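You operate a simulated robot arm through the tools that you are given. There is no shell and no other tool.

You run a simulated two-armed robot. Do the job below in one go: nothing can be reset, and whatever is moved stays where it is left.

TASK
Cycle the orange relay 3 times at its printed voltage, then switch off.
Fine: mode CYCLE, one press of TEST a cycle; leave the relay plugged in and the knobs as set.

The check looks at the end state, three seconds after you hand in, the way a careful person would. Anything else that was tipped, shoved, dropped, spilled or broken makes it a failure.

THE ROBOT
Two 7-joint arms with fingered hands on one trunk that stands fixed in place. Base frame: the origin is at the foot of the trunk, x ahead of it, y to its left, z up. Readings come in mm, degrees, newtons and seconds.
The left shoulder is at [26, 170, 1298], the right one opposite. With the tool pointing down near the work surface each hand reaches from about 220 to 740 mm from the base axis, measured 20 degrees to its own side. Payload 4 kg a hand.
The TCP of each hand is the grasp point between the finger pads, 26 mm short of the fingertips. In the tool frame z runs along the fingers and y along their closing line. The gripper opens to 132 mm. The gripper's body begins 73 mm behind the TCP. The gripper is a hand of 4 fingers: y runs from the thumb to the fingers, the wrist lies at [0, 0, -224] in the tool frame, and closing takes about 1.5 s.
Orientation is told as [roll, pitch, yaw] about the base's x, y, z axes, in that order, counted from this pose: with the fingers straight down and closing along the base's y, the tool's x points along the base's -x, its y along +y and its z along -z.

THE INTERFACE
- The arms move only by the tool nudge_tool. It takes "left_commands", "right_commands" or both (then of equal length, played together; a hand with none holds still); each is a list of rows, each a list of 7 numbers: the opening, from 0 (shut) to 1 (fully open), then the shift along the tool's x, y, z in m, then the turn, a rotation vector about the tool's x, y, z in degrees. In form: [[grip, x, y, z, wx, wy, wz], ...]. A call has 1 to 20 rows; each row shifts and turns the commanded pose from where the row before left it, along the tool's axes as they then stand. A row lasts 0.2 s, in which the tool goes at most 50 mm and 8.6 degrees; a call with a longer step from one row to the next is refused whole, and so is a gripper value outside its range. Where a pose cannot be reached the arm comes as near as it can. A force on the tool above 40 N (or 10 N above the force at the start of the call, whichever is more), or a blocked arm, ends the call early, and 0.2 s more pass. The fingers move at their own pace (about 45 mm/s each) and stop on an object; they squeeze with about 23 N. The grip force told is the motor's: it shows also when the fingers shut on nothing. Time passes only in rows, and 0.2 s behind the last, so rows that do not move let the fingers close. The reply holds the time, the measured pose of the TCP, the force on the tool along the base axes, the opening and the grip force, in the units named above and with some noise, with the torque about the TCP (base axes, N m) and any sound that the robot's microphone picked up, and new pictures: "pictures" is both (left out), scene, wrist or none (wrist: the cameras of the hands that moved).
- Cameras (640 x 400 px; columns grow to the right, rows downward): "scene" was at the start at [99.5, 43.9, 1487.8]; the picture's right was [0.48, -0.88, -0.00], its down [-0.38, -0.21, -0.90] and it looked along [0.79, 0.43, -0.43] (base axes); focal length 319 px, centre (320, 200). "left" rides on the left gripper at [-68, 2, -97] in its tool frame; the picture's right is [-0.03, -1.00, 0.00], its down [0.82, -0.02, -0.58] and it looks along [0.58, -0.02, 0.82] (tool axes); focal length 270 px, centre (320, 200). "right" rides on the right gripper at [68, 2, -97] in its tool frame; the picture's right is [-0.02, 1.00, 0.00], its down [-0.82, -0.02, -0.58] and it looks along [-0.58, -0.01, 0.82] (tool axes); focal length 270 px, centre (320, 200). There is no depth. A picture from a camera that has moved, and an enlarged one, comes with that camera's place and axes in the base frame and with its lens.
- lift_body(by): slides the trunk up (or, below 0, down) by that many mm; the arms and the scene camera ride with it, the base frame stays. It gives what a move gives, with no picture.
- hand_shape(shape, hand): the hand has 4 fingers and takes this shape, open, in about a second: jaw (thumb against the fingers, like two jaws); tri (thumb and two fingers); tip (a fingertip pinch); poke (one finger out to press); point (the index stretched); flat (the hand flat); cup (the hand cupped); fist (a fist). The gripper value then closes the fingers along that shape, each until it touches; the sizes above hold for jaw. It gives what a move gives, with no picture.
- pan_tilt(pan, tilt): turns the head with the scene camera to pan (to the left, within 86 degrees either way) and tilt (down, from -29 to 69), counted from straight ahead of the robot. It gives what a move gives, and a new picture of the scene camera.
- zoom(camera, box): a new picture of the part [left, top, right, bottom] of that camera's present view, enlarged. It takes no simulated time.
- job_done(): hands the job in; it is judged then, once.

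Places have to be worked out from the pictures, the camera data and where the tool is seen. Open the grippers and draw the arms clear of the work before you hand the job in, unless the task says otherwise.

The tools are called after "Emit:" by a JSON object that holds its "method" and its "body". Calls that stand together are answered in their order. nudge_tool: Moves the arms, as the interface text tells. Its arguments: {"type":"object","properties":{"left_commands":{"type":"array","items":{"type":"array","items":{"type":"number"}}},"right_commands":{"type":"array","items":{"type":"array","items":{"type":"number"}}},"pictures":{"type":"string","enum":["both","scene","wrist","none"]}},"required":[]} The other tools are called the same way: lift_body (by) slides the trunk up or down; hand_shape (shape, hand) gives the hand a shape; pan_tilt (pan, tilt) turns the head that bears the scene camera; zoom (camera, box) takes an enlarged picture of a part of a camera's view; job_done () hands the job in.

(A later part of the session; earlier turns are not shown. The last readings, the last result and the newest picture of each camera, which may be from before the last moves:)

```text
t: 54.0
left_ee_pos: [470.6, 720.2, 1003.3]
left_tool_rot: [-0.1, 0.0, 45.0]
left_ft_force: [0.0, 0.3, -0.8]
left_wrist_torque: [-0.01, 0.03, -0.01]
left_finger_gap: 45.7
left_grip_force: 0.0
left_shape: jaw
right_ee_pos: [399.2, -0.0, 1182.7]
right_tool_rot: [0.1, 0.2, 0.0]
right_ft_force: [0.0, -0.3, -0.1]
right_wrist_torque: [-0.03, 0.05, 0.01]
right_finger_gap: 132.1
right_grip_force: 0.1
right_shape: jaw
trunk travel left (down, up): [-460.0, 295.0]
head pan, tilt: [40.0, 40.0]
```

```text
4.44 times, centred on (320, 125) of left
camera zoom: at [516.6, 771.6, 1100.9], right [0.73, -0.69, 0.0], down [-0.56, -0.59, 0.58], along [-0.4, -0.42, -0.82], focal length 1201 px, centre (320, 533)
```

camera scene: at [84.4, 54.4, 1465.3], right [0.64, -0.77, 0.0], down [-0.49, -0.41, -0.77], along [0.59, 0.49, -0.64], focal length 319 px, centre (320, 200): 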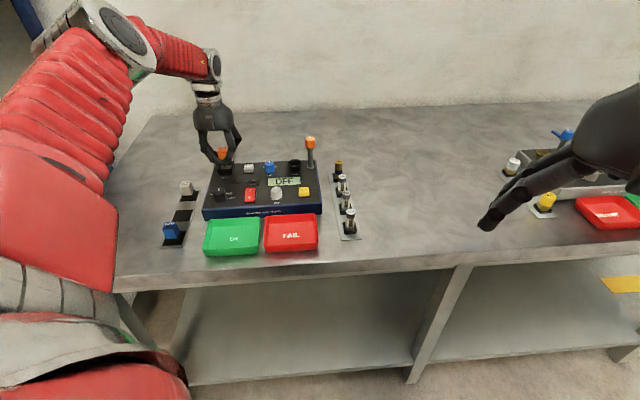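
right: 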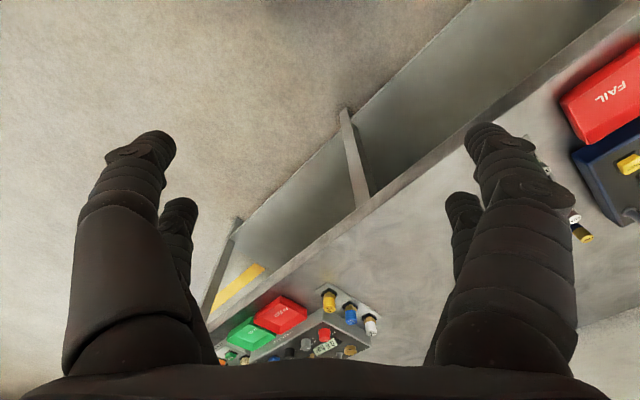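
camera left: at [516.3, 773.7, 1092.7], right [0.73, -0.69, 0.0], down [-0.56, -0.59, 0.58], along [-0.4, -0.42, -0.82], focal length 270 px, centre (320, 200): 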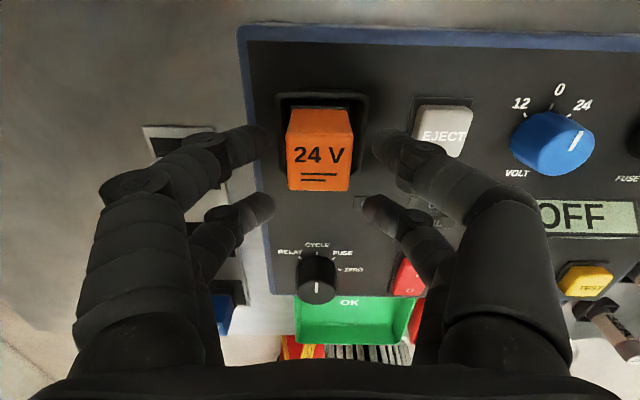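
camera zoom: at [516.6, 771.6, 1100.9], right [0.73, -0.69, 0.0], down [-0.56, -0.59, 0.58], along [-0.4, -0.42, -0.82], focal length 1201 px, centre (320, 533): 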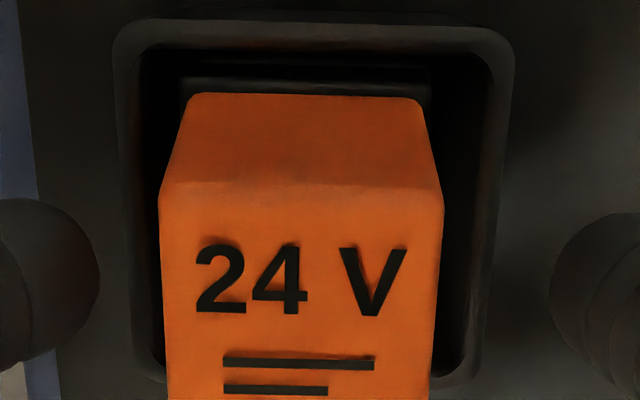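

The hand is about 1.3 mm right of the socket's centre and the relay about 1.1 mm left. I shift 1.2 mm left and close on the relay so it is carried to the centre.

Emit:
{"method": "nudge_tool", "body": {"left_commands": [[0.35, 0, 0.0012, 0, 0, 0, 0], [0.35, 0, 0, 0, 0, 0, 0], [0.25, 0, 0, 0, 0, 0, 0], [0.15, 0, 0, 0, 0, 0, 0], [0, 0, 0, 0, 0, 0, 0], [0, 0, 0, 0, 0, 0, 0], [0, 0, 0, 0, 0, 0, 0], [0, 0, 0, 0, 0, 0, 0]], "pictures": "none"}}

Emit:
{"method": "zoom", "body": {"camera": "left", "box": [260, 80, 380, 170]}}

Emit:
{"method": "zoom", "body": {"camera": "scene", "box": [200, 115, 250, 160]}}

```text
t: 55.8
left_ee_pos: [468.9, 721.7, 1002.8]
left_tool_rot: [0.0, 0.0, 45.0]
left_ft_force: [0.0, 0.0, 0.2]
left_wrist_torque: [-0.05, 0.0, -0.01]
left_finger_gap: 8.9
left_grip_force: 22.6
left_shape: jaw
right_ee_pos: [398.8, 0.8, 1182.0]
right_tool_rot: [0.0, 0.1, -0.1]
right_ft_force: [-0.2, 0.1, -0.1]
right_wrist_torque: [0.01, 0.0, 0.02]
right_finger_gap: 131.8
right_grip_force: 0.0
right_shape: jaw
trunk travel left (down, up): [-460.0, 295.0]
head pan, tilt: [40.0, 40.0]
```

```text
4.44 times, centred on (320, 125) of left
camera zoom: at [515.8, 772.6, 1100.6], right [0.73, -0.69, 0.0], down [-0.56, -0.59, 0.58], along [-0.4, -0.42, -0.82], focal length 1201 px, centre (320, 533)
```

zoom: 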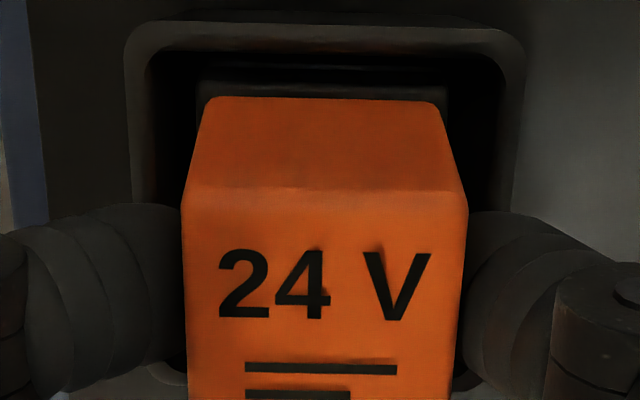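

```text
8.89 times, centred on (225, 138) of scene
camera zoom: at [92.4, 54.5, 1400.0], right [0.64, -0.77, 0.0], down [-0.49, -0.41, -0.77], along [0.59, 0.49, -0.64], focal length 2833 px, centre (1164, 756)
```

zoom: 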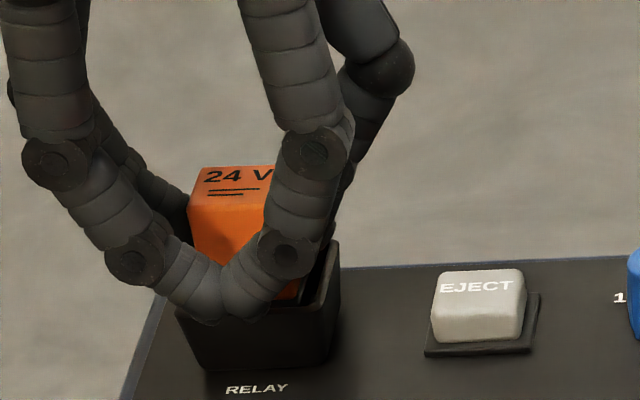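

The relay is now gripped and centred in the socket to about 0.2 mm. I press straight down in 1 mm steps.

Emit:
{"method": "nudge_tool", "body": {"left_commands": [[0, 0, 0, 0.001, 0, 0, 0], [0, 0, 0, 0.001, 0, 0, 0], [0, 0, 0, 0.001, 0, 0, 0], [0, 0, 0, 0, 0, 0, 0]], "pictures": "none"}}

Emit:
{"method": "zoom", "body": {"camera": "left", "box": [260, 80, 380, 170]}}

```text
t: 56.8
left_ee_pos: [470.2, 720.8, 1001.8]
left_tool_rot: [0.0, -0.2, 44.9]
left_ft_force: [0.2, 1.2, 5.6]
left_wrist_torque: [0.08, -0.1, 0.04]
left_finger_gap: 8.6
left_grip_force: 22.8
left_shape: jaw
right_ee_pos: [398.6, -0.3, 1181.4]
right_tool_rot: [0.0, 0.1, 0.0]
right_ft_force: [-0.8, 0.4, -0.7]
right_wrist_torque: [0.0, -0.02, -0.01]
right_finger_gap: 131.6
right_grip_force: 0.0
right_shape: jaw
trunk travel left (down, up): [-460.0, 295.0]
head pan, tilt: [40.0, 40.0]
```

```text
4.44 times, centred on (320, 125) of left
camera zoom: at [515.6, 772.0, 1099.4], right [0.73, -0.69, 0.0], down [-0.56, -0.59, 0.58], along [-0.4, -0.42, -0.82], focal length 1201 px, centre (320, 533)
```

zoom: 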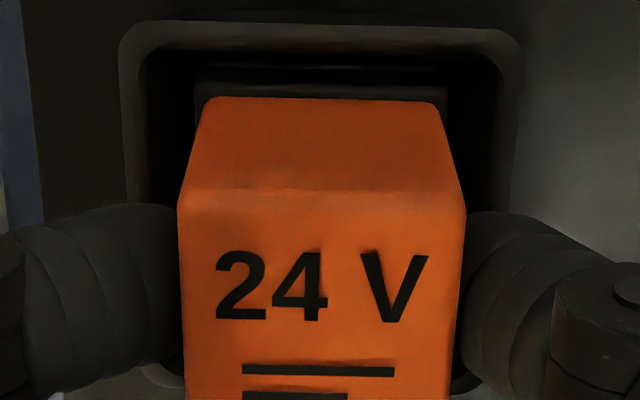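

The relay is bearing on the contacts with 5.6 N. I keep pressing and watch for it to drop home.

Emit:
{"method": "nudge_tool", "body": {"left_commands": [[0, 0, 0, 0.001, 0, 0, 0], [0, 0, 0, 0.001, 0, 0, 0], [0, 0, 0, 0.001, 0, 0, 0], [0, 0, 0, 0, 0, 0, 0]], "pictures": "none"}}

Emit:
{"method": "zoom", "body": {"camera": "left", "box": [260, 80, 380, 170]}}

```text
t: 57.8
left_ee_pos: [469.5, 720.2, 998.2]
left_tool_rot: [0.1, -0.2, 45.1]
left_ft_force: [2.3, 3.6, 15.9]
left_wrist_torque: [0.23, -0.2, -0.04]
left_finger_gap: 9.5
left_grip_force: 22.9
left_shape: jaw
right_ee_pos: [398.1, -1.2, 1182.5]
right_tool_rot: [0.2, 0.0, 0.0]
right_ft_force: [1.0, -0.2, 0.8]
right_wrist_torque: [-0.02, 0.0, -0.02]
right_finger_gap: 131.8
right_grip_force: 0.1
right_shape: jaw
trunk travel left (down, up): [-460.0, 295.0]
head pan, tilt: [40.0, 40.0]
```

```text
4.44 times, centred on (320, 125) of left
camera zoom: at [515.3, 771.4, 1097.7], right [0.73, -0.69, 0.0], down [-0.56, -0.59, 0.57], along [-0.4, -0.42, -0.82], focal length 1201 px, centre (320, 533)
```

zoom: 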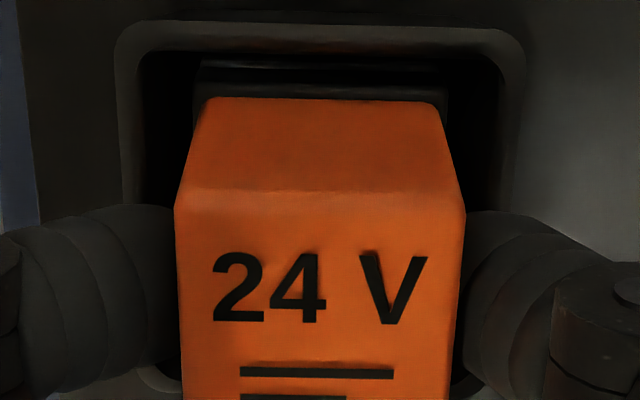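

The force is 16 N with only a slight advance. I press a bit more, up to roughly 30 N.

Emit:
{"method": "nudge_tool", "body": {"left_commands": [[0, 0, 0, 0.001, 0, 0, 0], [0, 0, 0, 0.001, 0, 0, 0], [0, 0, 0, 0.001, 0, 0, 0], [0, 0, 0, 0, 0, 0, 0]], "pictures": "none"}}

Emit:
{"method": "zoom", "body": {"camera": "left", "box": [260, 80, 380, 170]}}

Emit:
{"method": "zoom", "body": {"camera": "scene", "box": [200, 115, 250, 160]}}

```text
t: 58.8
left_ee_pos: [469.1, 719.3, 997.2]
left_tool_rot: [-0.1, -0.2, 45.0]
left_ft_force: [4.6, 3.4, 24.7]
left_wrist_torque: [0.39, -0.43, -0.04]
left_finger_gap: 10.3
left_grip_force: 23.0
left_shape: jaw
right_ee_pos: [398.4, -1.1, 1182.5]
right_tool_rot: [0.2, 0.0, -0.1]
right_ft_force: [0.8, 0.2, 0.7]
right_wrist_torque: [-0.03, -0.01, 0.02]
right_finger_gap: 131.8
right_grip_force: 0.1
right_shape: jaw
trunk travel left (down, up): [-460.0, 295.0]
head pan, tilt: [40.0, 40.0]
```

```text
4.44 times, centred on (320, 125) of left
camera zoom: at [515.0, 771.1, 1095.7], right [0.73, -0.69, 0.0], down [-0.56, -0.59, 0.57], along [-0.4, -0.42, -0.82], focal length 1201 px, centre (320, 533)
```

zoom: 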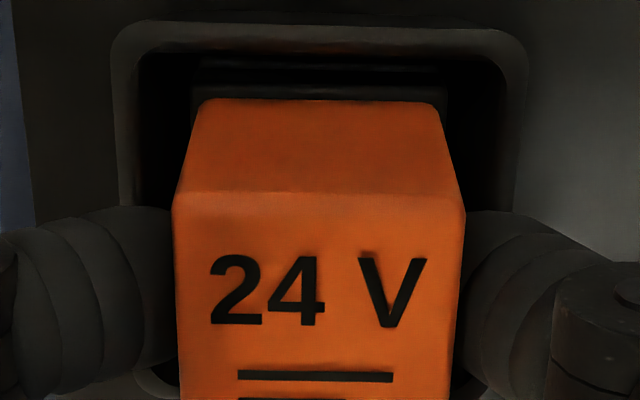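

```text
8.89 times, centred on (225, 138) of scene
camera zoom: at [91.0, 52.2, 1400.3], right [0.64, -0.77, 0.0], down [-0.49, -0.41, -0.77], along [0.59, 0.49, -0.64], focal length 2833 px, centre (1164, 756)
```

zoom: 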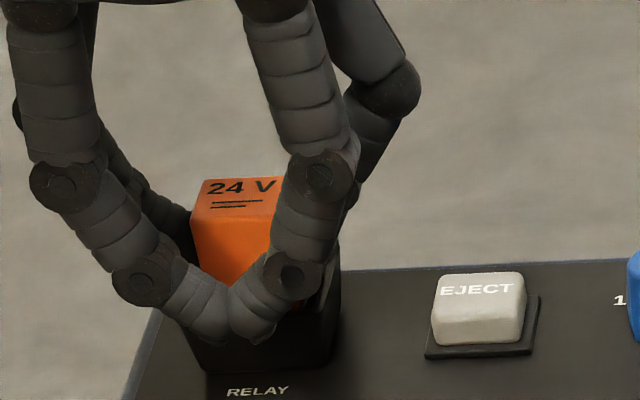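

The scene view shows the relay's top has gone down about 4 mm with the hand, so the pins are entering against resistance. I press a little more.

Emit:
{"method": "nudge_tool", "body": {"left_commands": [[0, 0, 0, 0.001, 0, 0, 0], [0, 0, 0, 0.001, 0, 0, 0], [0, 0, 0, 0, 0, 0, 0]], "pictures": "none"}}

Emit:
{"method": "zoom", "body": {"camera": "left", "box": [260, 80, 380, 170]}}

Emit:
{"method": "zoom", "body": {"camera": "scene", "box": [200, 115, 250, 160]}}

```text
t: 59.6
left_ee_pos: [470.6, 720.4, 995.3]
left_tool_rot: [0.0, -0.3, 45.0]
left_ft_force: [4.7, 5.5, 31.5]
left_wrist_torque: [0.51, -0.42, -0.02]
left_finger_gap: 11.2
left_grip_force: 22.7
left_shape: jaw
right_ee_pos: [397.1, -1.2, 1181.8]
right_tool_rot: [0.0, 0.0, 0.0]
right_ft_force: [0.7, -0.3, -0.2]
right_wrist_torque: [0.04, -0.01, -0.01]
right_finger_gap: 131.9
right_grip_force: 0.0
right_shape: jaw
trunk travel left (down, up): [-460.0, 295.0]
head pan, tilt: [40.0, 40.0]
```

```text
4.44 times, centred on (320, 125) of left
camera zoom: at [515.3, 770.5, 1094.1], right [0.73, -0.69, 0.0], down [-0.56, -0.59, 0.57], along [-0.39, -0.42, -0.82], focal length 1201 px, centre (320, 533)
```

zoom: 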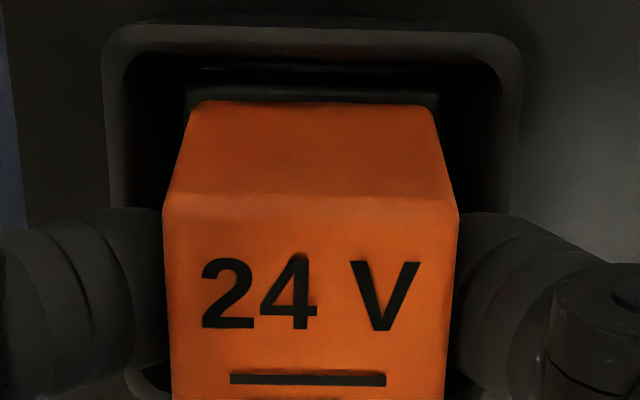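

```text
8.89 times, centred on (225, 138) of scene
camera zoom: at [90.5, 51.7, 1400.4], right [0.64, -0.77, 0.0], down [-0.49, -0.41, -0.77], along [0.59, 0.49, -0.64], focal length 2833 px, centre (1164, 756)
```

zoom: 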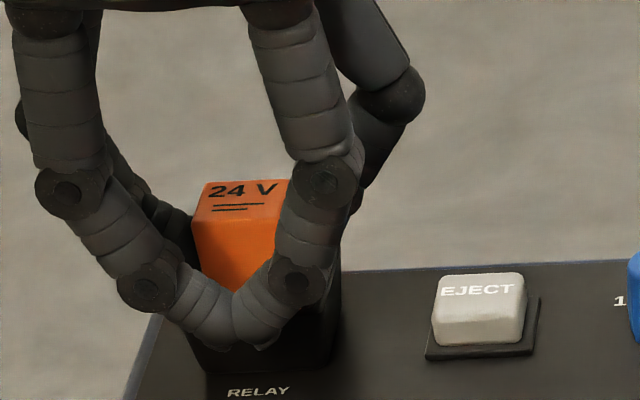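

The relay has gone about 4.5 mm deeper relative to the panel, at 31 N. The fingertips are again close to the rim, so I unload, open, rise and then press on the relay's top with closed fingers.

Emit:
{"method": "nudge_tool", "body": {"left_commands": [[0, 0, 0, -0.003, 0, 0, 0], [0, 0, 0, -0.003, 0, 0, 0], [0, 0, 0, -0.001, 0, 0, 0], [0, 0, 0, 0, 0, 0, 0]], "pictures": "none"}}

Emit:
{"method": "zoom", "body": {"camera": "scene", "box": [200, 115, 250, 160]}}

```text
t: 60.6
left_ee_pos: [468.4, 720.5, 999.7]
left_tool_rot: [0.1, 0.3, 45.0]
left_ft_force: [2.0, -1.1, 8.5]
left_wrist_torque: [0.02, -0.18, 0.01]
left_finger_gap: 11.2
left_grip_force: 23.2
left_shape: jaw
right_ee_pos: [398.4, -1.1, 1181.2]
right_tool_rot: [0.1, 0.1, 0.0]
right_ft_force: [-0.2, -0.2, 0.1]
right_wrist_torque: [0.01, 0.05, -0.01]
right_finger_gap: 131.7
right_grip_force: 0.0
right_shape: jaw
trunk travel left (down, up): [-460.0, 295.0]
head pan, tilt: [40.0, 40.0]
```

```text
8.89 times, centred on (225, 138) of scene
camera zoom: at [92.1, 53.4, 1400.0], right [0.64, -0.77, 0.0], down [-0.49, -0.41, -0.77], along [0.59, 0.49, -0.64], focal length 2833 px, centre (1164, 756)
```

zoom: 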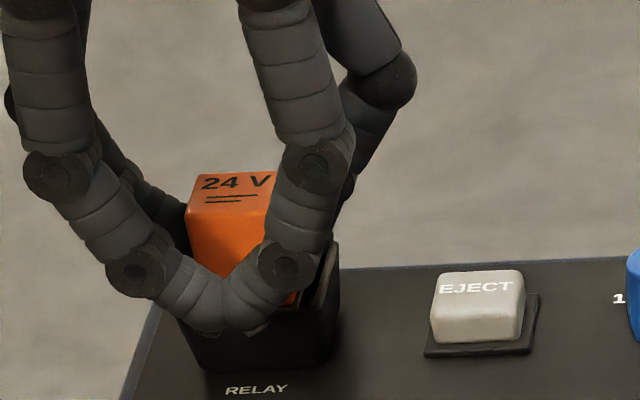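

Unloaded to 8 N, the relay stays about 3 mm deeper than before. I now open the fingers and rise clear of it.

Emit:
{"method": "nudge_tool", "body": {"left_commands": [[0, 0, 0, -0.0015, 0, 0, 0], [0.25, 0, 0, 0, 0, 0, 0], [0.3, 0, 0, 0, 0, 0, 0], [0.35, 0, 0, 0, 0, 0, 0], [0.35, 0, 0, 0, 0, 0, 0], [0.35, 0, 0, 0, 0, 0, 0], [0.35, 0, 0, -0.02, 0, 0, 0], [0.35, 0, 0, -0.02, 0, 0, 0], [0.35, 0, 0, 0, 0, 0, 0]], "pictures": "wrist"}}

Emit:
{"method": "zoom", "body": {"camera": "scene", "box": [200, 115, 250, 160]}}

Emit:
{"method": "zoom", "body": {"camera": "left", "box": [250, 60, 390, 170]}}

```text
t: 62.6
left_ee_pos: [471.7, 722.1, 1042.0]
left_tool_rot: [0.1, -0.1, 45.1]
left_ft_force: [0.1, 0.1, -0.3]
left_wrist_torque: [0.03, 0.01, 0.01]
left_finger_gap: 45.7
left_grip_force: 0.1
left_shape: jaw
right_ee_pos: [399.0, 0.5, 1182.2]
right_tool_rot: [-0.1, 0.1, -0.1]
right_ft_force: [0.9, 0.1, 0.6]
right_wrist_torque: [0.01, 0.0, 0.01]
right_finger_gap: 131.9
right_grip_force: 0.1
right_shape: jaw
trunk travel left (down, up): [-460.0, 295.0]
head pan, tilt: [40.0, 40.0]
camera left: at [516.3, 773.9, 1139.7], right [0.73, -0.69, 0.0], down [-0.56, -0.59, 0.58], along [-0.4, -0.42, -0.82], focal length 270 px, centre (320, 200)
```

left: 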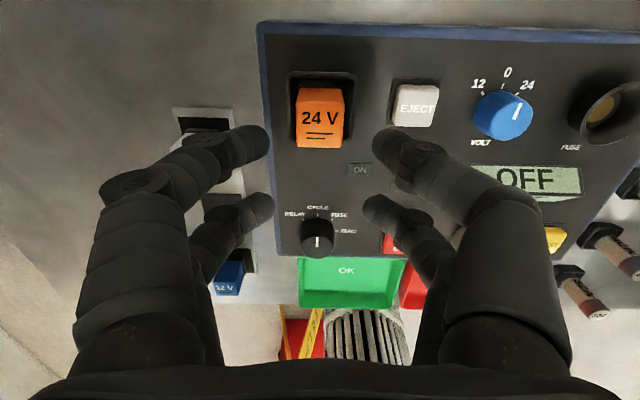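

```text
8.89 times, centred on (225, 138) of scene
camera zoom: at [92.5, 54.6, 1400.0], right [0.64, -0.77, 0.0], down [-0.49, -0.41, -0.77], along [0.59, 0.49, -0.64], focal length 2833 px, centre (1164, 756)
```

zoom: 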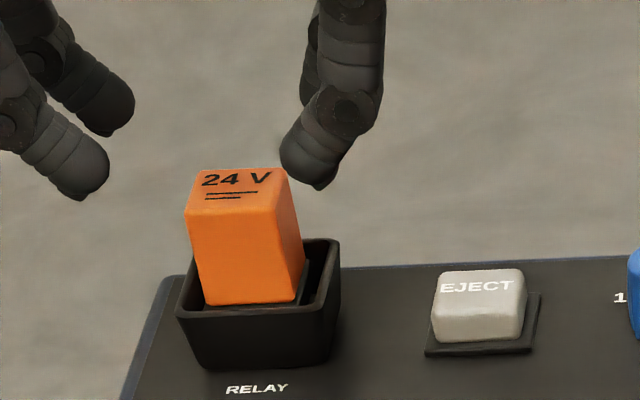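

```text
3.64 times, centred on (320, 115) of left
camera zoom: at [516.3, 773.9, 1139.7], right [0.73, -0.69, 0.0], down [-0.56, -0.59, 0.58], along [-0.4, -0.42, -0.82], focal length 983 px, centre (320, 509)
```

zoom: 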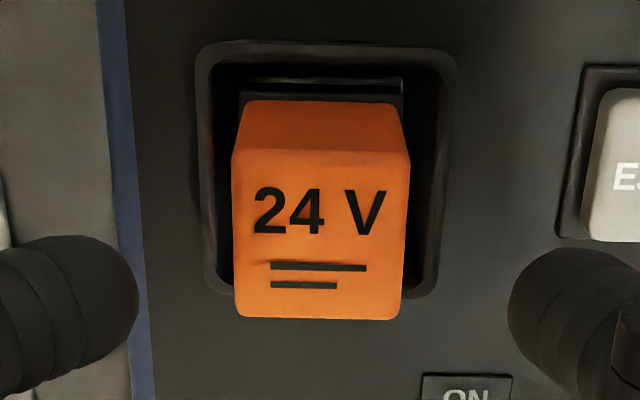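

The relay rests on the contact face but still about 1 mm left of centre, and it springs back when unloaded. I go back down to a high grip (TCP z≈1003) to re-centre it and press once more.

Emit:
{"method": "nudge_tool", "body": {"left_commands": [[0.35, 0.002, -0.0006, 0.015, 0, 0, 0], [0.35, 0, 0, 0.015, 0, 0, 0], [0.35, 0, 0, 0.009, 0, 0, 0], [0.35, 0, 0, 0, 0, 0, 0], [0.35, 0, 0, 0, 0, 0, 0]], "pictures": "none"}}

Emit:
{"method": "zoom", "body": {"camera": "left", "box": [260, 80, 380, 170]}}

```text
t: 63.8
left_ee_pos: [469.7, 717.8, 1002.5]
left_tool_rot: [0.0, -0.1, 45.0]
left_ft_force: [0.9, -1.5, -1.3]
left_wrist_torque: [0.0, 0.0, 0.04]
left_finger_gap: 45.7
left_grip_force: 0.0
left_shape: jaw
right_ee_pos: [398.4, 0.6, 1181.9]
right_tool_rot: [0.0, 0.1, 0.0]
right_ft_force: [-0.2, 0.7, 0.0]
right_wrist_torque: [0.0, 0.03, 0.01]
right_finger_gap: 131.8
right_grip_force: 0.1
right_shape: jaw
trunk travel left (down, up): [-460.0, 295.0]
head pan, tilt: [40.0, 40.0]
```

```text
4.44 times, centred on (320, 125) of left
camera zoom: at [515.5, 770.6, 1100.6], right [0.73, -0.69, 0.0], down [-0.56, -0.59, 0.58], along [-0.4, -0.42, -0.82], focal length 1201 px, centre (320, 533)
```

zoom: 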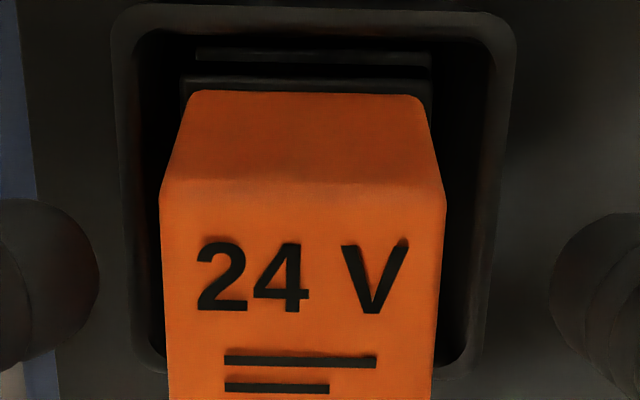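

The relay is aligned front to back but 0.8 mm left, and the hand is 1.35 mm right of the socket. I correct and close to centre the relay.

Emit:
{"method": "nudge_tool", "body": {"left_commands": [[0.35, 0, 0.0012, 0, 0, 0, 0], [0.35, 0, 0, 0, 0, 0, 0], [0.25, 0, 0, 0, 0, 0, 0], [0.15, 0, 0, 0, 0, 0, 0], [0, 0, 0, 0, 0, 0, 0], [0, 0, 0, 0, 0, 0, 0], [0, 0, 0, 0, 0, 0, 0], [0, 0, 0, 0, 0, 0, 0]], "pictures": "none"}}

Emit:
{"method": "zoom", "body": {"camera": "left", "box": [260, 80, 380, 170]}}

```text
t: 65.6
left_ee_pos: [469.5, 720.9, 1002.7]
left_tool_rot: [0.0, 0.1, 44.9]
left_ft_force: [0.5, -0.6, 0.1]
left_wrist_torque: [-0.02, 0.02, 0.0]
left_finger_gap: 9.2
left_grip_force: 22.9
left_shape: jaw
right_ee_pos: [399.3, -0.4, 1183.2]
right_tool_rot: [-0.1, 0.2, -0.1]
right_ft_force: [0.2, 0.9, -0.7]
right_wrist_torque: [-0.02, -0.02, 0.01]
right_finger_gap: 131.8
right_grip_force: 0.1
right_shape: jaw
trunk travel left (down, up): [-460.0, 295.0]
head pan, tilt: [40.0, 40.0]
```

```text
4.44 times, centred on (320, 125) of left
camera zoom: at [514.7, 771.5, 1100.2], right [0.73, -0.69, 0.0], down [-0.56, -0.59, 0.58], along [-0.4, -0.42, -0.82], focal length 1201 px, centre (320, 533)
```

zoom: 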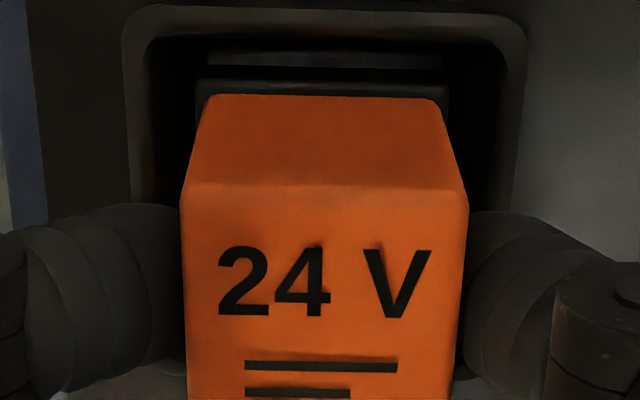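

The relay is centred again to about 0.25 mm. I press with moderate force, unload back to zero and open, so it stays centred.

Emit:
{"method": "nudge_tool", "body": {"left_commands": [[0, 0, 0, 0.002, 0, 0, 0], [0, 0, 0, 0.002, 0, 0, 0], [0, 0, 0, 0.002, 0, 0, 0], [0, 0, 0, 0, 0, 0, 0], [0, 0, 0, -0.003, 0, 0, 0], [0, 0, 0, -0.002, 0, 0, 0], [0, 0, 0, 0, 0, 0, 0]], "pictures": "none"}}

Emit:
{"method": "zoom", "body": {"camera": "left", "box": [260, 80, 380, 170]}}

Emit:
{"method": "zoom", "body": {"camera": "scene", "box": [200, 115, 250, 160]}}

```text
t: 67.2
left_ee_pos: [465.6, 718.0, 999.5]
left_tool_rot: [0.0, 0.0, 45.0]
left_ft_force: [3.1, -0.5, 8.6]
left_wrist_torque: [0.07, -0.22, -0.04]
left_finger_gap: 9.6
left_grip_force: 22.6
left_shape: jaw
right_ee_pos: [397.5, -0.2, 1181.5]
right_tool_rot: [0.0, 0.1, 0.1]
right_ft_force: [0.2, 0.1, 0.5]
right_wrist_torque: [0.01, 0.02, 0.0]
right_finger_gap: 131.9
right_grip_force: 0.0
right_shape: jaw
trunk travel left (down, up): [-460.0, 295.0]
head pan, tilt: [40.0, 40.0]
```

```text
4.44 times, centred on (320, 125) of left
camera zoom: at [513.0, 770.1, 1098.1], right [0.73, -0.69, 0.0], down [-0.56, -0.59, 0.58], along [-0.4, -0.42, -0.82], focal length 1201 px, centre (320, 533)
```

zoom: 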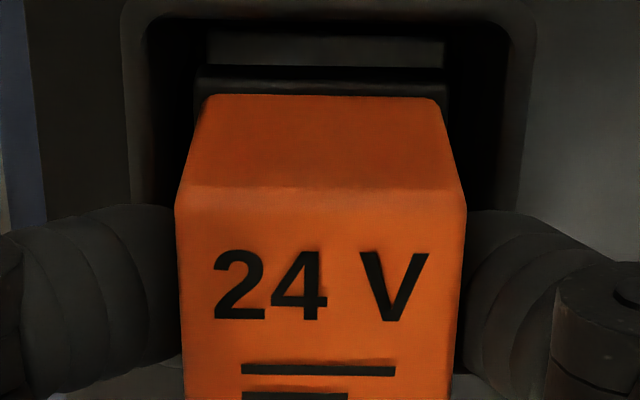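

```text
8.89 times, centred on (225, 138) of scene
camera zoom: at [92.1, 53.4, 1400.0], right [0.64, -0.77, 0.0], down [-0.49, -0.41, -0.77], along [0.59, 0.49, -0.64], focal length 2833 px, centre (1164, 756)
```

zoom: 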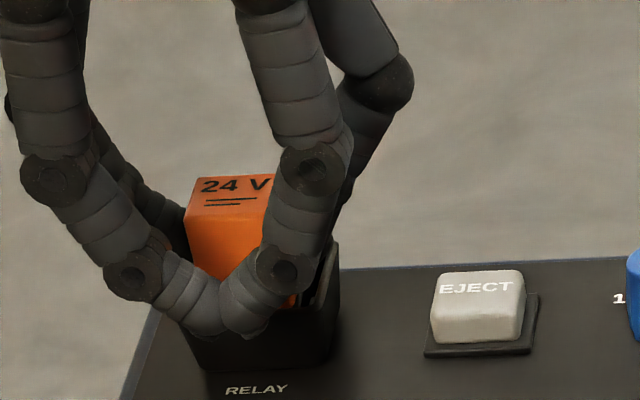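

Under load the relay slid about 3 mm towards the front, exposing the contact face behind it, so it is not locked in by pins. I zoom in closely to see the base and the contact face.

Emit:
{"method": "zoom", "body": {"camera": "left", "box": [285, 75, 365, 115]}}

Emit:
{"method": "zoom", "body": {"camera": "scene", "box": [210, 128, 242, 158]}}

```text
8.00 times, centred on (325, 95) of left
camera zoom: at [513.0, 770.1, 1098.1], right [0.73, -0.69, 0.0], down [-0.56, -0.59, 0.58], along [-0.4, -0.42, -0.82], focal length 2162 px, centre (280, 1040)
```

zoom: 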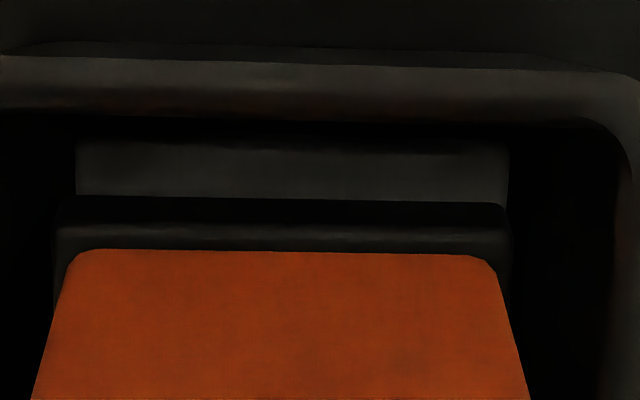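

```text
13.33 times, centred on (226, 143) of scene
camera zoom: at [92.1, 53.4, 1400.0], right [0.64, -0.77, 0.0], down [-0.49, -0.41, -0.77], along [0.59, 0.49, -0.64], focal length 4250 px, centre (1573, 960)
```

zoom: 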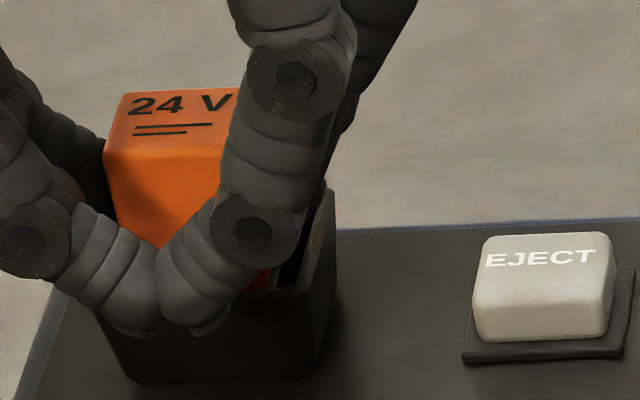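

The relay rests on the pad with slight spring. I unload fully so the arm returns to its centred position with the relay, then check alignment before releasing.

Emit:
{"method": "nudge_tool", "body": {"left_commands": [[0, 0, 0, -0.0015, 0, 0, 0], [0, 0, 0, -0.0015, 0, 0, 0], [0, 0, 0, 0, 0, 0, 0], [0, 0, 0, 0, 0, 0, 0]], "pictures": "none"}}

Emit:
{"method": "zoom", "body": {"camera": "left", "box": [260, 80, 380, 170]}}

Emit:
{"method": "zoom", "body": {"camera": "left", "box": [285, 75, 365, 115]}}

```text
t: 68.2
left_ee_pos: [467.0, 719.3, 1002.5]
left_tool_rot: [0.0, 0.1, 45.1]
left_ft_force: [-0.5, 0.3, -0.3]
left_wrist_torque: [-0.02, 0.0, 0.01]
left_finger_gap: 9.5
left_grip_force: 22.7
left_shape: jaw
right_ee_pos: [399.0, 0.2, 1182.3]
right_tool_rot: [0.0, 0.1, 0.0]
right_ft_force: [0.2, -0.7, -0.1]
right_wrist_torque: [0.01, -0.01, 0.0]
right_finger_gap: 131.9
right_grip_force: 0.1
right_shape: jaw
trunk travel left (down, up): [-460.0, 295.0]
head pan, tilt: [40.0, 40.0]
```

```text
4.44 times, centred on (320, 125) of left
camera zoom: at [512.6, 770.9, 1100.5], right [0.73, -0.69, 0.0], down [-0.56, -0.59, 0.58], along [-0.4, -0.42, -0.82], focal length 1201 px, centre (320, 533)
```

zoom: 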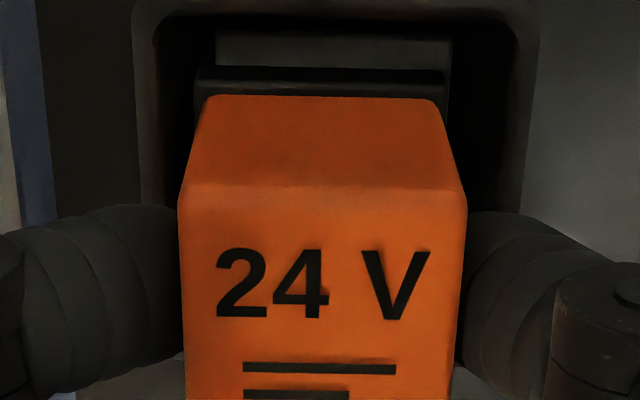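

```text
8.00 times, centred on (325, 95) of left
camera zoom: at [512.6, 770.9, 1100.5], right [0.73, -0.69, 0.0], down [-0.56, -0.59, 0.58], along [-0.4, -0.42, -0.82], focal length 2162 px, centre (280, 1040)
```

zoom: 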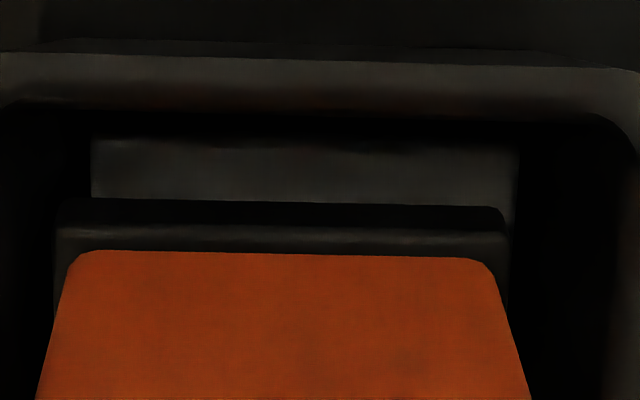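

The visible strip of contact face behind the base shows the relay is about 4 mm too far forward and 1.4 mm too far left. I lift it 2 mm, shift back and right by those amounts, and look again.

Emit:
{"method": "nudge_tool", "body": {"left_commands": [[0, 0, 0, -0.002, 0, 0, 0], [0, -0.0035, -0.0014, 0, 0, 0, 0], [0, 0, 0, 0, 0, 0, 0], [0, 0, 0, 0, 0, 0, 0], [0, 0, 0, 0, 0, 0, 0]], "pictures": "none"}}

Emit:
{"method": "zoom", "body": {"camera": "left", "box": [285, 75, 365, 115]}}

Emit:
{"method": "zoom", "body": {"camera": "left", "box": [260, 80, 380, 170]}}

```text
t: 69.4
left_ee_pos: [471.6, 721.1, 1004.7]
left_tool_rot: [0.0, 0.0, 45.0]
left_ft_force: [-0.3, 0.1, -1.1]
left_wrist_torque: [0.0, 0.0, -0.03]
left_finger_gap: 9.3
left_grip_force: 23.1
left_shape: jaw
right_ee_pos: [398.9, 0.8, 1181.3]
right_tool_rot: [0.0, 0.1, 0.1]
right_ft_force: [-0.7, -0.2, -0.1]
right_wrist_torque: [0.0, 0.02, -0.02]
right_finger_gap: 131.9
right_grip_force: 0.0
right_shape: jaw
trunk travel left (down, up): [-460.0, 295.0]
head pan, tilt: [40.0, 40.0]
```

```text
8.00 times, centred on (325, 95) of left
camera zoom: at [516.9, 772.6, 1102.9], right [0.73, -0.69, 0.0], down [-0.56, -0.59, 0.58], along [-0.4, -0.42, -0.82], focal length 2162 px, centre (280, 1040)
```

zoom: 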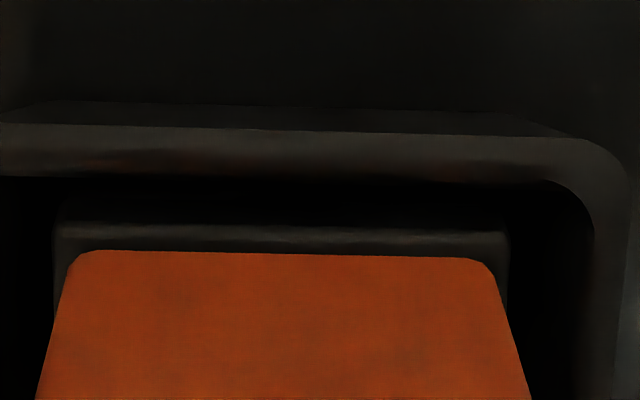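

```text
4.44 times, centred on (320, 125) of left
camera zoom: at [516.9, 772.6, 1102.9], right [0.73, -0.69, 0.0], down [-0.56, -0.59, 0.58], along [-0.4, -0.42, -0.82], focal length 1201 px, centre (320, 533)
```

zoom: 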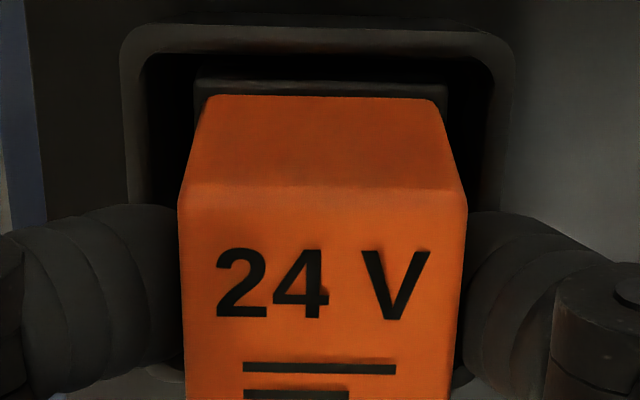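

The contact face is now fully hidden and the relay is centred front to back, about 0.4 mm right. I shift 0.4 mm left and press down again, adding a small backward bias to offset the arm's flex.

Emit:
{"method": "nudge_tool", "body": {"left_commands": [[0, 0, 0.0004, 0.001, 0, 0, 0], [0, 0, 0, 0.001, 0, 0, 0], [0, -0.0003, 0, 0.001, 0, 0, 0], [0, -0.0003, 0, 0.001, 0, 0, 0], [0, -0.0003, 0, 0.001, 0, 0, 0], [0, 0, 0, 0, 0, 0, 0]], "pictures": "none"}}

Emit:
{"method": "zoom", "body": {"camera": "left", "box": [285, 75, 365, 115]}}

Emit:
{"method": "zoom", "body": {"camera": "scene", "box": [200, 115, 250, 160]}}

```text
t: 70.8
left_ee_pos: [472.1, 723.3, 1001.0]
left_tool_rot: [0.0, 0.0, 45.0]
left_ft_force: [-1.1, -1.1, 1.1]
left_wrist_torque: [-0.01, 0.0, -0.02]
left_finger_gap: 9.4
left_grip_force: 22.8
left_shape: jaw
right_ee_pos: [397.7, 0.8, 1182.3]
right_tool_rot: [0.0, 0.1, 0.0]
right_ft_force: [0.5, -0.3, 0.5]
right_wrist_torque: [-0.02, -0.01, 0.0]
right_finger_gap: 131.7
right_grip_force: 0.0
right_shape: jaw
trunk travel left (down, up): [-460.0, 295.0]
head pan, tilt: [40.0, 40.0]
```

```text
8.00 times, centred on (325, 95) of left
camera zoom: at [517.4, 774.3, 1099.6], right [0.73, -0.69, 0.0], down [-0.56, -0.59, 0.58], along [-0.4, -0.42, -0.82], focal length 2162 px, centre (280, 1040)
```

zoom: 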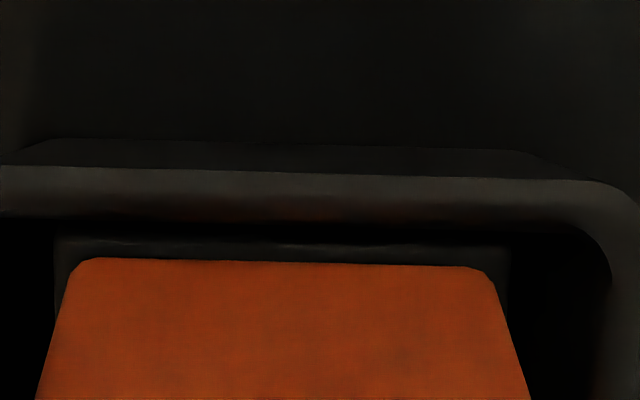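

```text
8.89 times, centred on (225, 138) of scene
camera zoom: at [92.1, 54.2, 1400.0], right [0.64, -0.77, 0.0], down [-0.49, -0.41, -0.77], along [0.59, 0.49, -0.64], focal length 2833 px, centre (1164, 756)
```

zoom: 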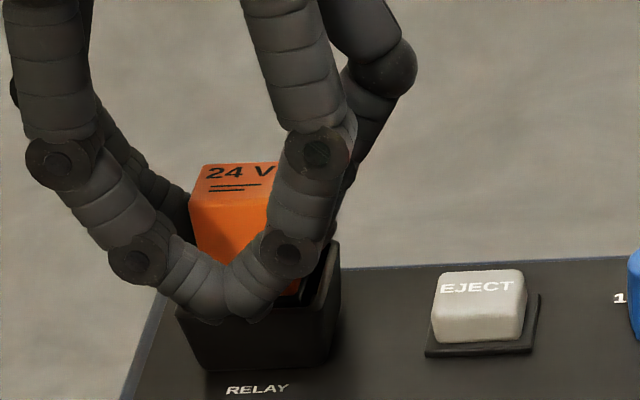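

The relay drifted about 1.7 mm too far back, with almost no load yet. I bring it forward 1.5 mm and re-check both directions.

Emit:
{"method": "nudge_tool", "body": {"left_commands": [[0, 0.0013, 0, 0, 0, 0, 0], [0, 0, 0, 0, 0, 0, 0], [0, 0, 0, 0, 0, 0, 0], [0, 0, 0, 0, 0, 0, 0]], "pictures": "none"}}

Emit:
{"method": "zoom", "body": {"camera": "left", "box": [285, 75, 365, 115]}}

Emit:
{"method": "zoom", "body": {"camera": "left", "box": [260, 80, 380, 170]}}

```text
t: 71.8
left_ee_pos: [469.8, 722.2, 1001.1]
left_tool_rot: [-0.1, 0.0, 44.9]
left_ft_force: [0.7, 0.5, -0.4]
left_wrist_torque: [-0.01, 0.01, 0.02]
left_finger_gap: 9.2
left_grip_force: 23.0
left_shape: jaw
right_ee_pos: [398.7, 0.7, 1182.3]
right_tool_rot: [0.0, 0.1, 0.0]
right_ft_force: [0.2, -0.3, 1.1]
right_wrist_torque: [-0.01, 0.0, 0.0]
right_finger_gap: 131.9
right_grip_force: 0.0
right_shape: jaw
trunk travel left (down, up): [-460.0, 295.0]
head pan, tilt: [40.0, 40.0]
```

```text
8.00 times, centred on (325, 95) of left
camera zoom: at [516.5, 773.3, 1099.6], right [0.73, -0.69, 0.0], down [-0.56, -0.59, 0.58], along [-0.4, -0.42, -0.82], focal length 2162 px, centre (280, 1040)
```

zoom: 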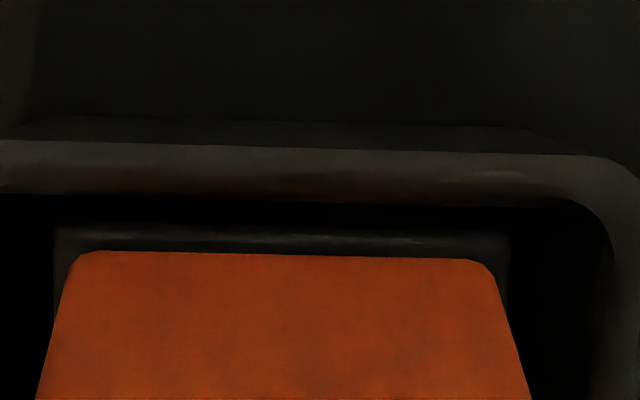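

```text
4.44 times, centred on (320, 125) of left
camera zoom: at [516.5, 773.3, 1099.6], right [0.73, -0.69, 0.0], down [-0.56, -0.59, 0.58], along [-0.4, -0.42, -0.82], focal length 1201 px, centre (320, 533)
```

zoom: 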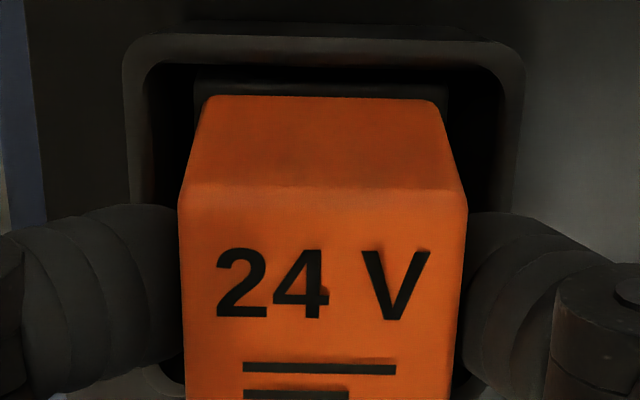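

Now the relay is centred to about 0.3 mm in both directions and unloaded at z≈1001. I press down in 1 mm steps.

Emit:
{"method": "nudge_tool", "body": {"left_commands": [[0, 0, 0, 0.001, 0, 0, 0], [0, 0, 0, 0.001, 0, 0, 0], [0, 0, 0, 0.001, 0, 0, 0], [0, 0, 0, 0, 0, 0, 0]], "pictures": "none"}}

Emit:
{"method": "zoom", "body": {"camera": "left", "box": [260, 80, 380, 170]}}

Emit:
{"method": "zoom", "body": {"camera": "scene", "box": [200, 115, 250, 160]}}

```text
t: 72.8
left_ee_pos: [470.3, 721.0, 1000.6]
left_tool_rot: [0.0, -0.3, 45.1]
left_ft_force: [0.6, 0.3, 10.7]
left_wrist_torque: [0.1, -0.15, 0.0]
left_finger_gap: 9.3
left_grip_force: 23.1
left_shape: jaw
right_ee_pos: [397.4, 0.6, 1181.7]
right_tool_rot: [0.1, 0.0, 0.0]
right_ft_force: [-0.4, 0.9, 0.0]
right_wrist_torque: [0.0, -0.02, -0.03]
right_finger_gap: 132.1
right_grip_force: 0.1
right_shape: jaw
trunk travel left (down, up): [-460.0, 295.0]
head pan, tilt: [40.0, 40.0]
```

```text
4.44 times, centred on (320, 125) of left
camera zoom: at [516.1, 772.9, 1098.0], right [0.73, -0.69, 0.0], down [-0.56, -0.59, 0.58], along [-0.4, -0.42, -0.82], focal length 1201 px, centre (320, 533)
```

zoom: 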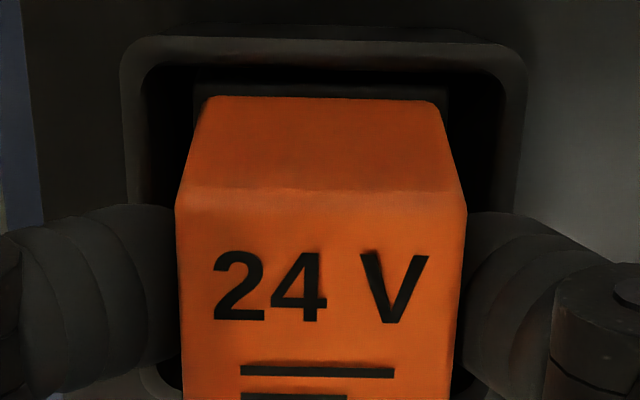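

```text
8.89 times, centred on (225, 138) of scene
camera zoom: at [91.5, 53.4, 1400.2], right [0.64, -0.77, 0.0], down [-0.49, -0.41, -0.77], along [0.59, 0.49, -0.64], focal length 2833 px, centre (1164, 756)
```

zoom: 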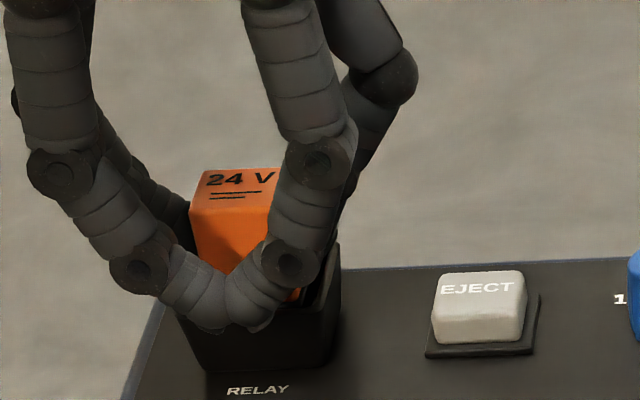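

Load is 10.7 N and it is still centred. I continue pressing.

Emit:
{"method": "nudge_tool", "body": {"left_commands": [[0, 0, 0, 0.001, 0, 0, 0], [0, -0.0003, 0, 0.001, 0, 0, 0], [0, 0, 0, 0.001, 0, 0, 0], [0, -0.0003, 0, 0.001, 0, 0, 0], [0, 0, 0, 0, 0, 0, 0]], "pictures": "none"}}

Emit:
{"method": "zoom", "body": {"camera": "left", "box": [260, 80, 380, 170]}}

Emit:
{"method": "zoom", "body": {"camera": "scene", "box": [200, 115, 250, 160]}}

```text
t: 74.0
left_ee_pos: [471.7, 720.0, 998.0]
left_tool_rot: [0.0, -0.2, 45.0]
left_ft_force: [1.3, 4.1, 23.6]
left_wrist_torque: [0.41, -0.32, 0.0]
left_finger_gap: 10.3
left_grip_force: 22.8
left_shape: jaw
right_ee_pos: [398.0, -1.3, 1181.7]
right_tool_rot: [0.2, 0.0, 0.0]
right_ft_force: [0.3, -0.6, 0.3]
right_wrist_torque: [0.0, 0.01, 0.0]
right_finger_gap: 131.9
right_grip_force: 0.1
right_shape: jaw
trunk travel left (down, up): [-460.0, 295.0]
head pan, tilt: [40.0, 40.0]
```

```text
4.44 times, centred on (320, 125) of left
camera zoom: at [516.3, 772.0, 1095.3], right [0.73, -0.69, 0.0], down [-0.56, -0.59, 0.57], along [-0.4, -0.42, -0.82], focal length 1201 px, centre (320, 533)
```

zoom: 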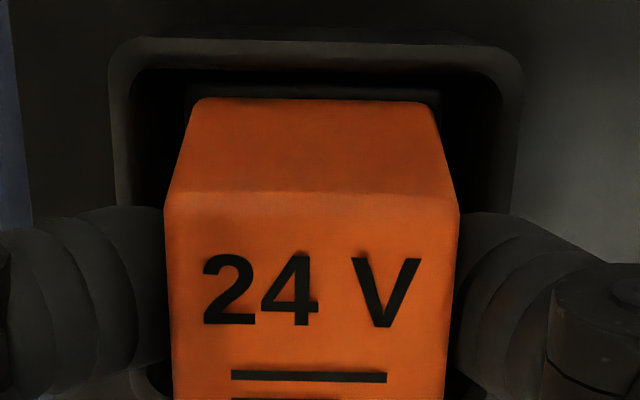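

```text
8.89 times, centred on (225, 138) of scene
camera zoom: at [90.6, 52.3, 1400.3], right [0.64, -0.77, 0.0], down [-0.49, -0.41, -0.77], along [0.59, 0.49, -0.64], focal length 2833 px, centre (1164, 756)
```

zoom: 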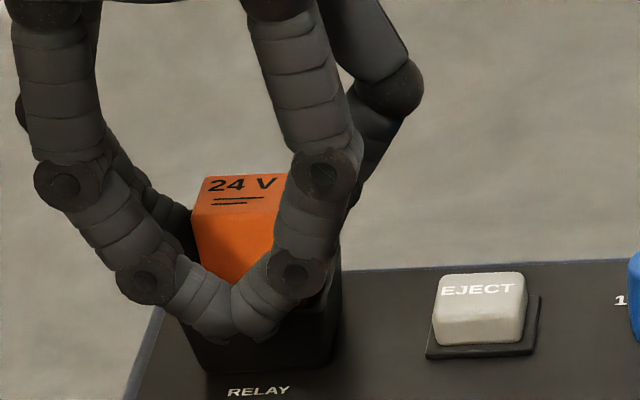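

It is going down further, now at 24 N. I press further towards the limit to see if it latches.

Emit:
{"method": "nudge_tool", "body": {"left_commands": [[0, 0, 0, 0.001, 0, 0, 0], [0, -0.0003, -0.0003, 0.001, 0, 0, 0], [0, 0, 0, 0.001, 0, 0, 0], [0, 0, 0, 0, 0, 0, 0]], "pictures": "none"}}

Emit:
{"method": "zoom", "body": {"camera": "left", "box": [260, 80, 380, 170]}}

Emit:
{"method": "zoom", "body": {"camera": "scene", "box": [200, 115, 250, 160]}}

```text
t: 75.0
left_ee_pos: [470.7, 721.2, 995.3]
left_tool_rot: [0.0, -0.4, 45.1]
left_ft_force: [4.7, 4.9, 32.7]
left_wrist_torque: [0.55, -0.5, -0.06]
left_finger_gap: 11.2
left_grip_force: 23.0
left_shape: jaw
right_ee_pos: [398.1, -1.8, 1181.4]
right_tool_rot: [0.0, -0.1, 0.0]
right_ft_force: [-0.3, 0.1, 0.0]
right_wrist_torque: [0.0, 0.01, 0.0]
right_finger_gap: 132.1
right_grip_force: 0.1
right_shape: jaw
trunk travel left (down, up): [-460.0, 295.0]
head pan, tilt: [40.0, 40.0]
```

```text
4.44 times, centred on (320, 125) of left
camera zoom: at [516.2, 771.3, 1093.4], right [0.73, -0.69, 0.0], down [-0.56, -0.59, 0.57], along [-0.39, -0.42, -0.82], focal length 1201 px, centre (320, 533)
```

zoom: 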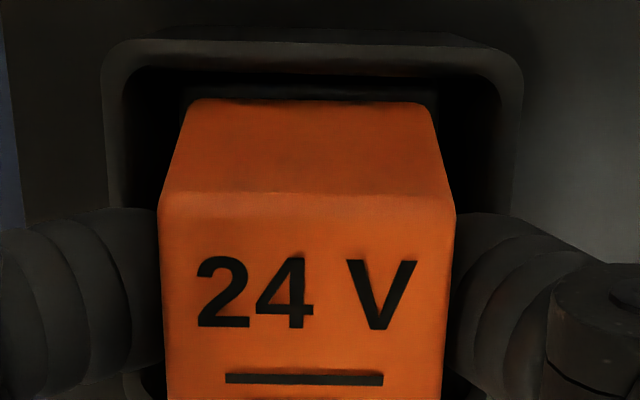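

```text
8.89 times, centred on (225, 138) of scene
camera zoom: at [90.3, 51.6, 1400.4], right [0.64, -0.77, 0.0], down [-0.49, -0.41, -0.77], along [0.59, 0.49, -0.64], focal length 2833 px, centre (1164, 756)
```

zoom: 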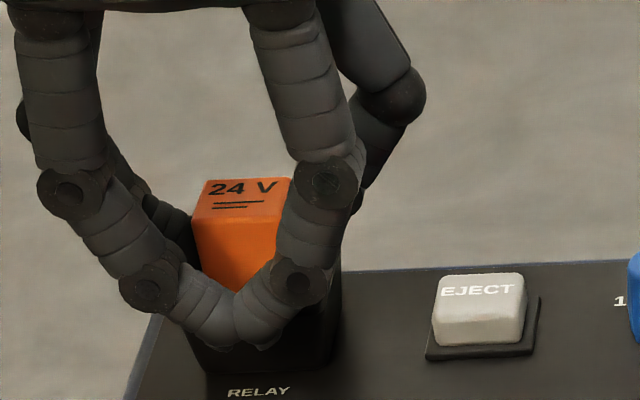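

No click at 33 N. I unload fully, open and rise, to see where the relay settles this time.

Emit:
{"method": "nudge_tool", "body": {"left_commands": [[0, 0, 0, -0.003, 0, 0, 0], [0, 0, 0, -0.003, 0, 0, 0], [0, 0.0005, 0, -0.002, 0, 0, 0], [0, 0, 0, 0, 0, 0, 0], [0.25, 0, 0, 0, 0, 0, 0], [0.3, 0, 0, 0, 0, 0, 0], [0.35, 0, 0, 0, 0, 0, 0], [0.35, 0, 0, 0, 0, 0, 0], [0.35, 0, 0, 0, 0, 0, 0], [0.35, 0, 0, -0.02, 0, 0, 0], [0.35, 0, 0, -0.02, 0, 0, 0], [0.35, 0, 0, 0, 0, 0, 0]], "pictures": "none"}}

Emit:
{"method": "zoom", "body": {"camera": "left", "box": [250, 60, 390, 170]}}

Emit:
{"method": "zoom", "body": {"camera": "scene", "box": [200, 115, 250, 160]}}

```text
t: 77.6
left_ee_pos: [471.7, 719.7, 1037.2]
left_tool_rot: [0.0, 0.0, 45.0]
left_ft_force: [0.8, -0.4, -0.2]
left_wrist_torque: [-0.01, 0.01, 0.0]
left_finger_gap: 46.2
left_grip_force: 0.1
left_shape: jaw
right_ee_pos: [399.3, 0.7, 1181.2]
right_tool_rot: [0.0, 0.1, 0.1]
right_ft_force: [0.0, -0.1, 1.0]
right_wrist_torque: [-0.01, -0.02, -0.03]
right_finger_gap: 131.8
right_grip_force: 0.0
right_shape: jaw
trunk travel left (down, up): [-460.0, 295.0]
head pan, tilt: [40.0, 40.0]
```

```text
3.64 times, centred on (320, 115) of left
camera zoom: at [517.2, 771.9, 1134.8], right [0.73, -0.69, 0.0], down [-0.56, -0.59, 0.58], along [-0.4, -0.42, -0.82], focal length 983 px, centre (320, 509)
```

zoom: 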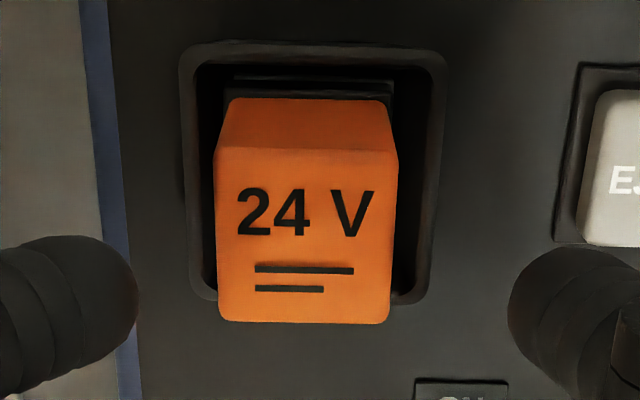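

```text
8.89 times, centred on (225, 138) of scene
camera zoom: at [92.5, 54.5, 1400.0], right [0.64, -0.77, 0.0], down [-0.49, -0.41, -0.77], along [0.59, 0.49, -0.64], focal length 2833 px, centre (1164, 756)
```

zoom: 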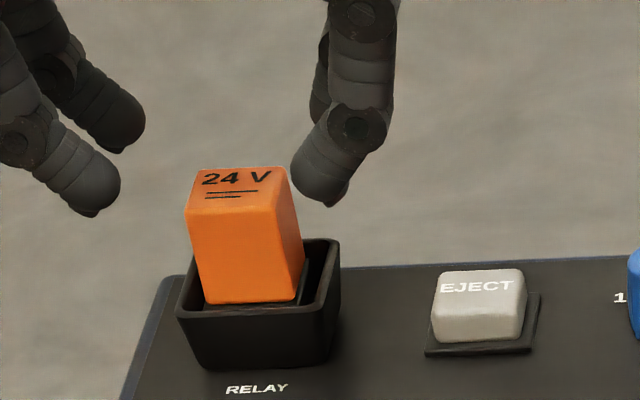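

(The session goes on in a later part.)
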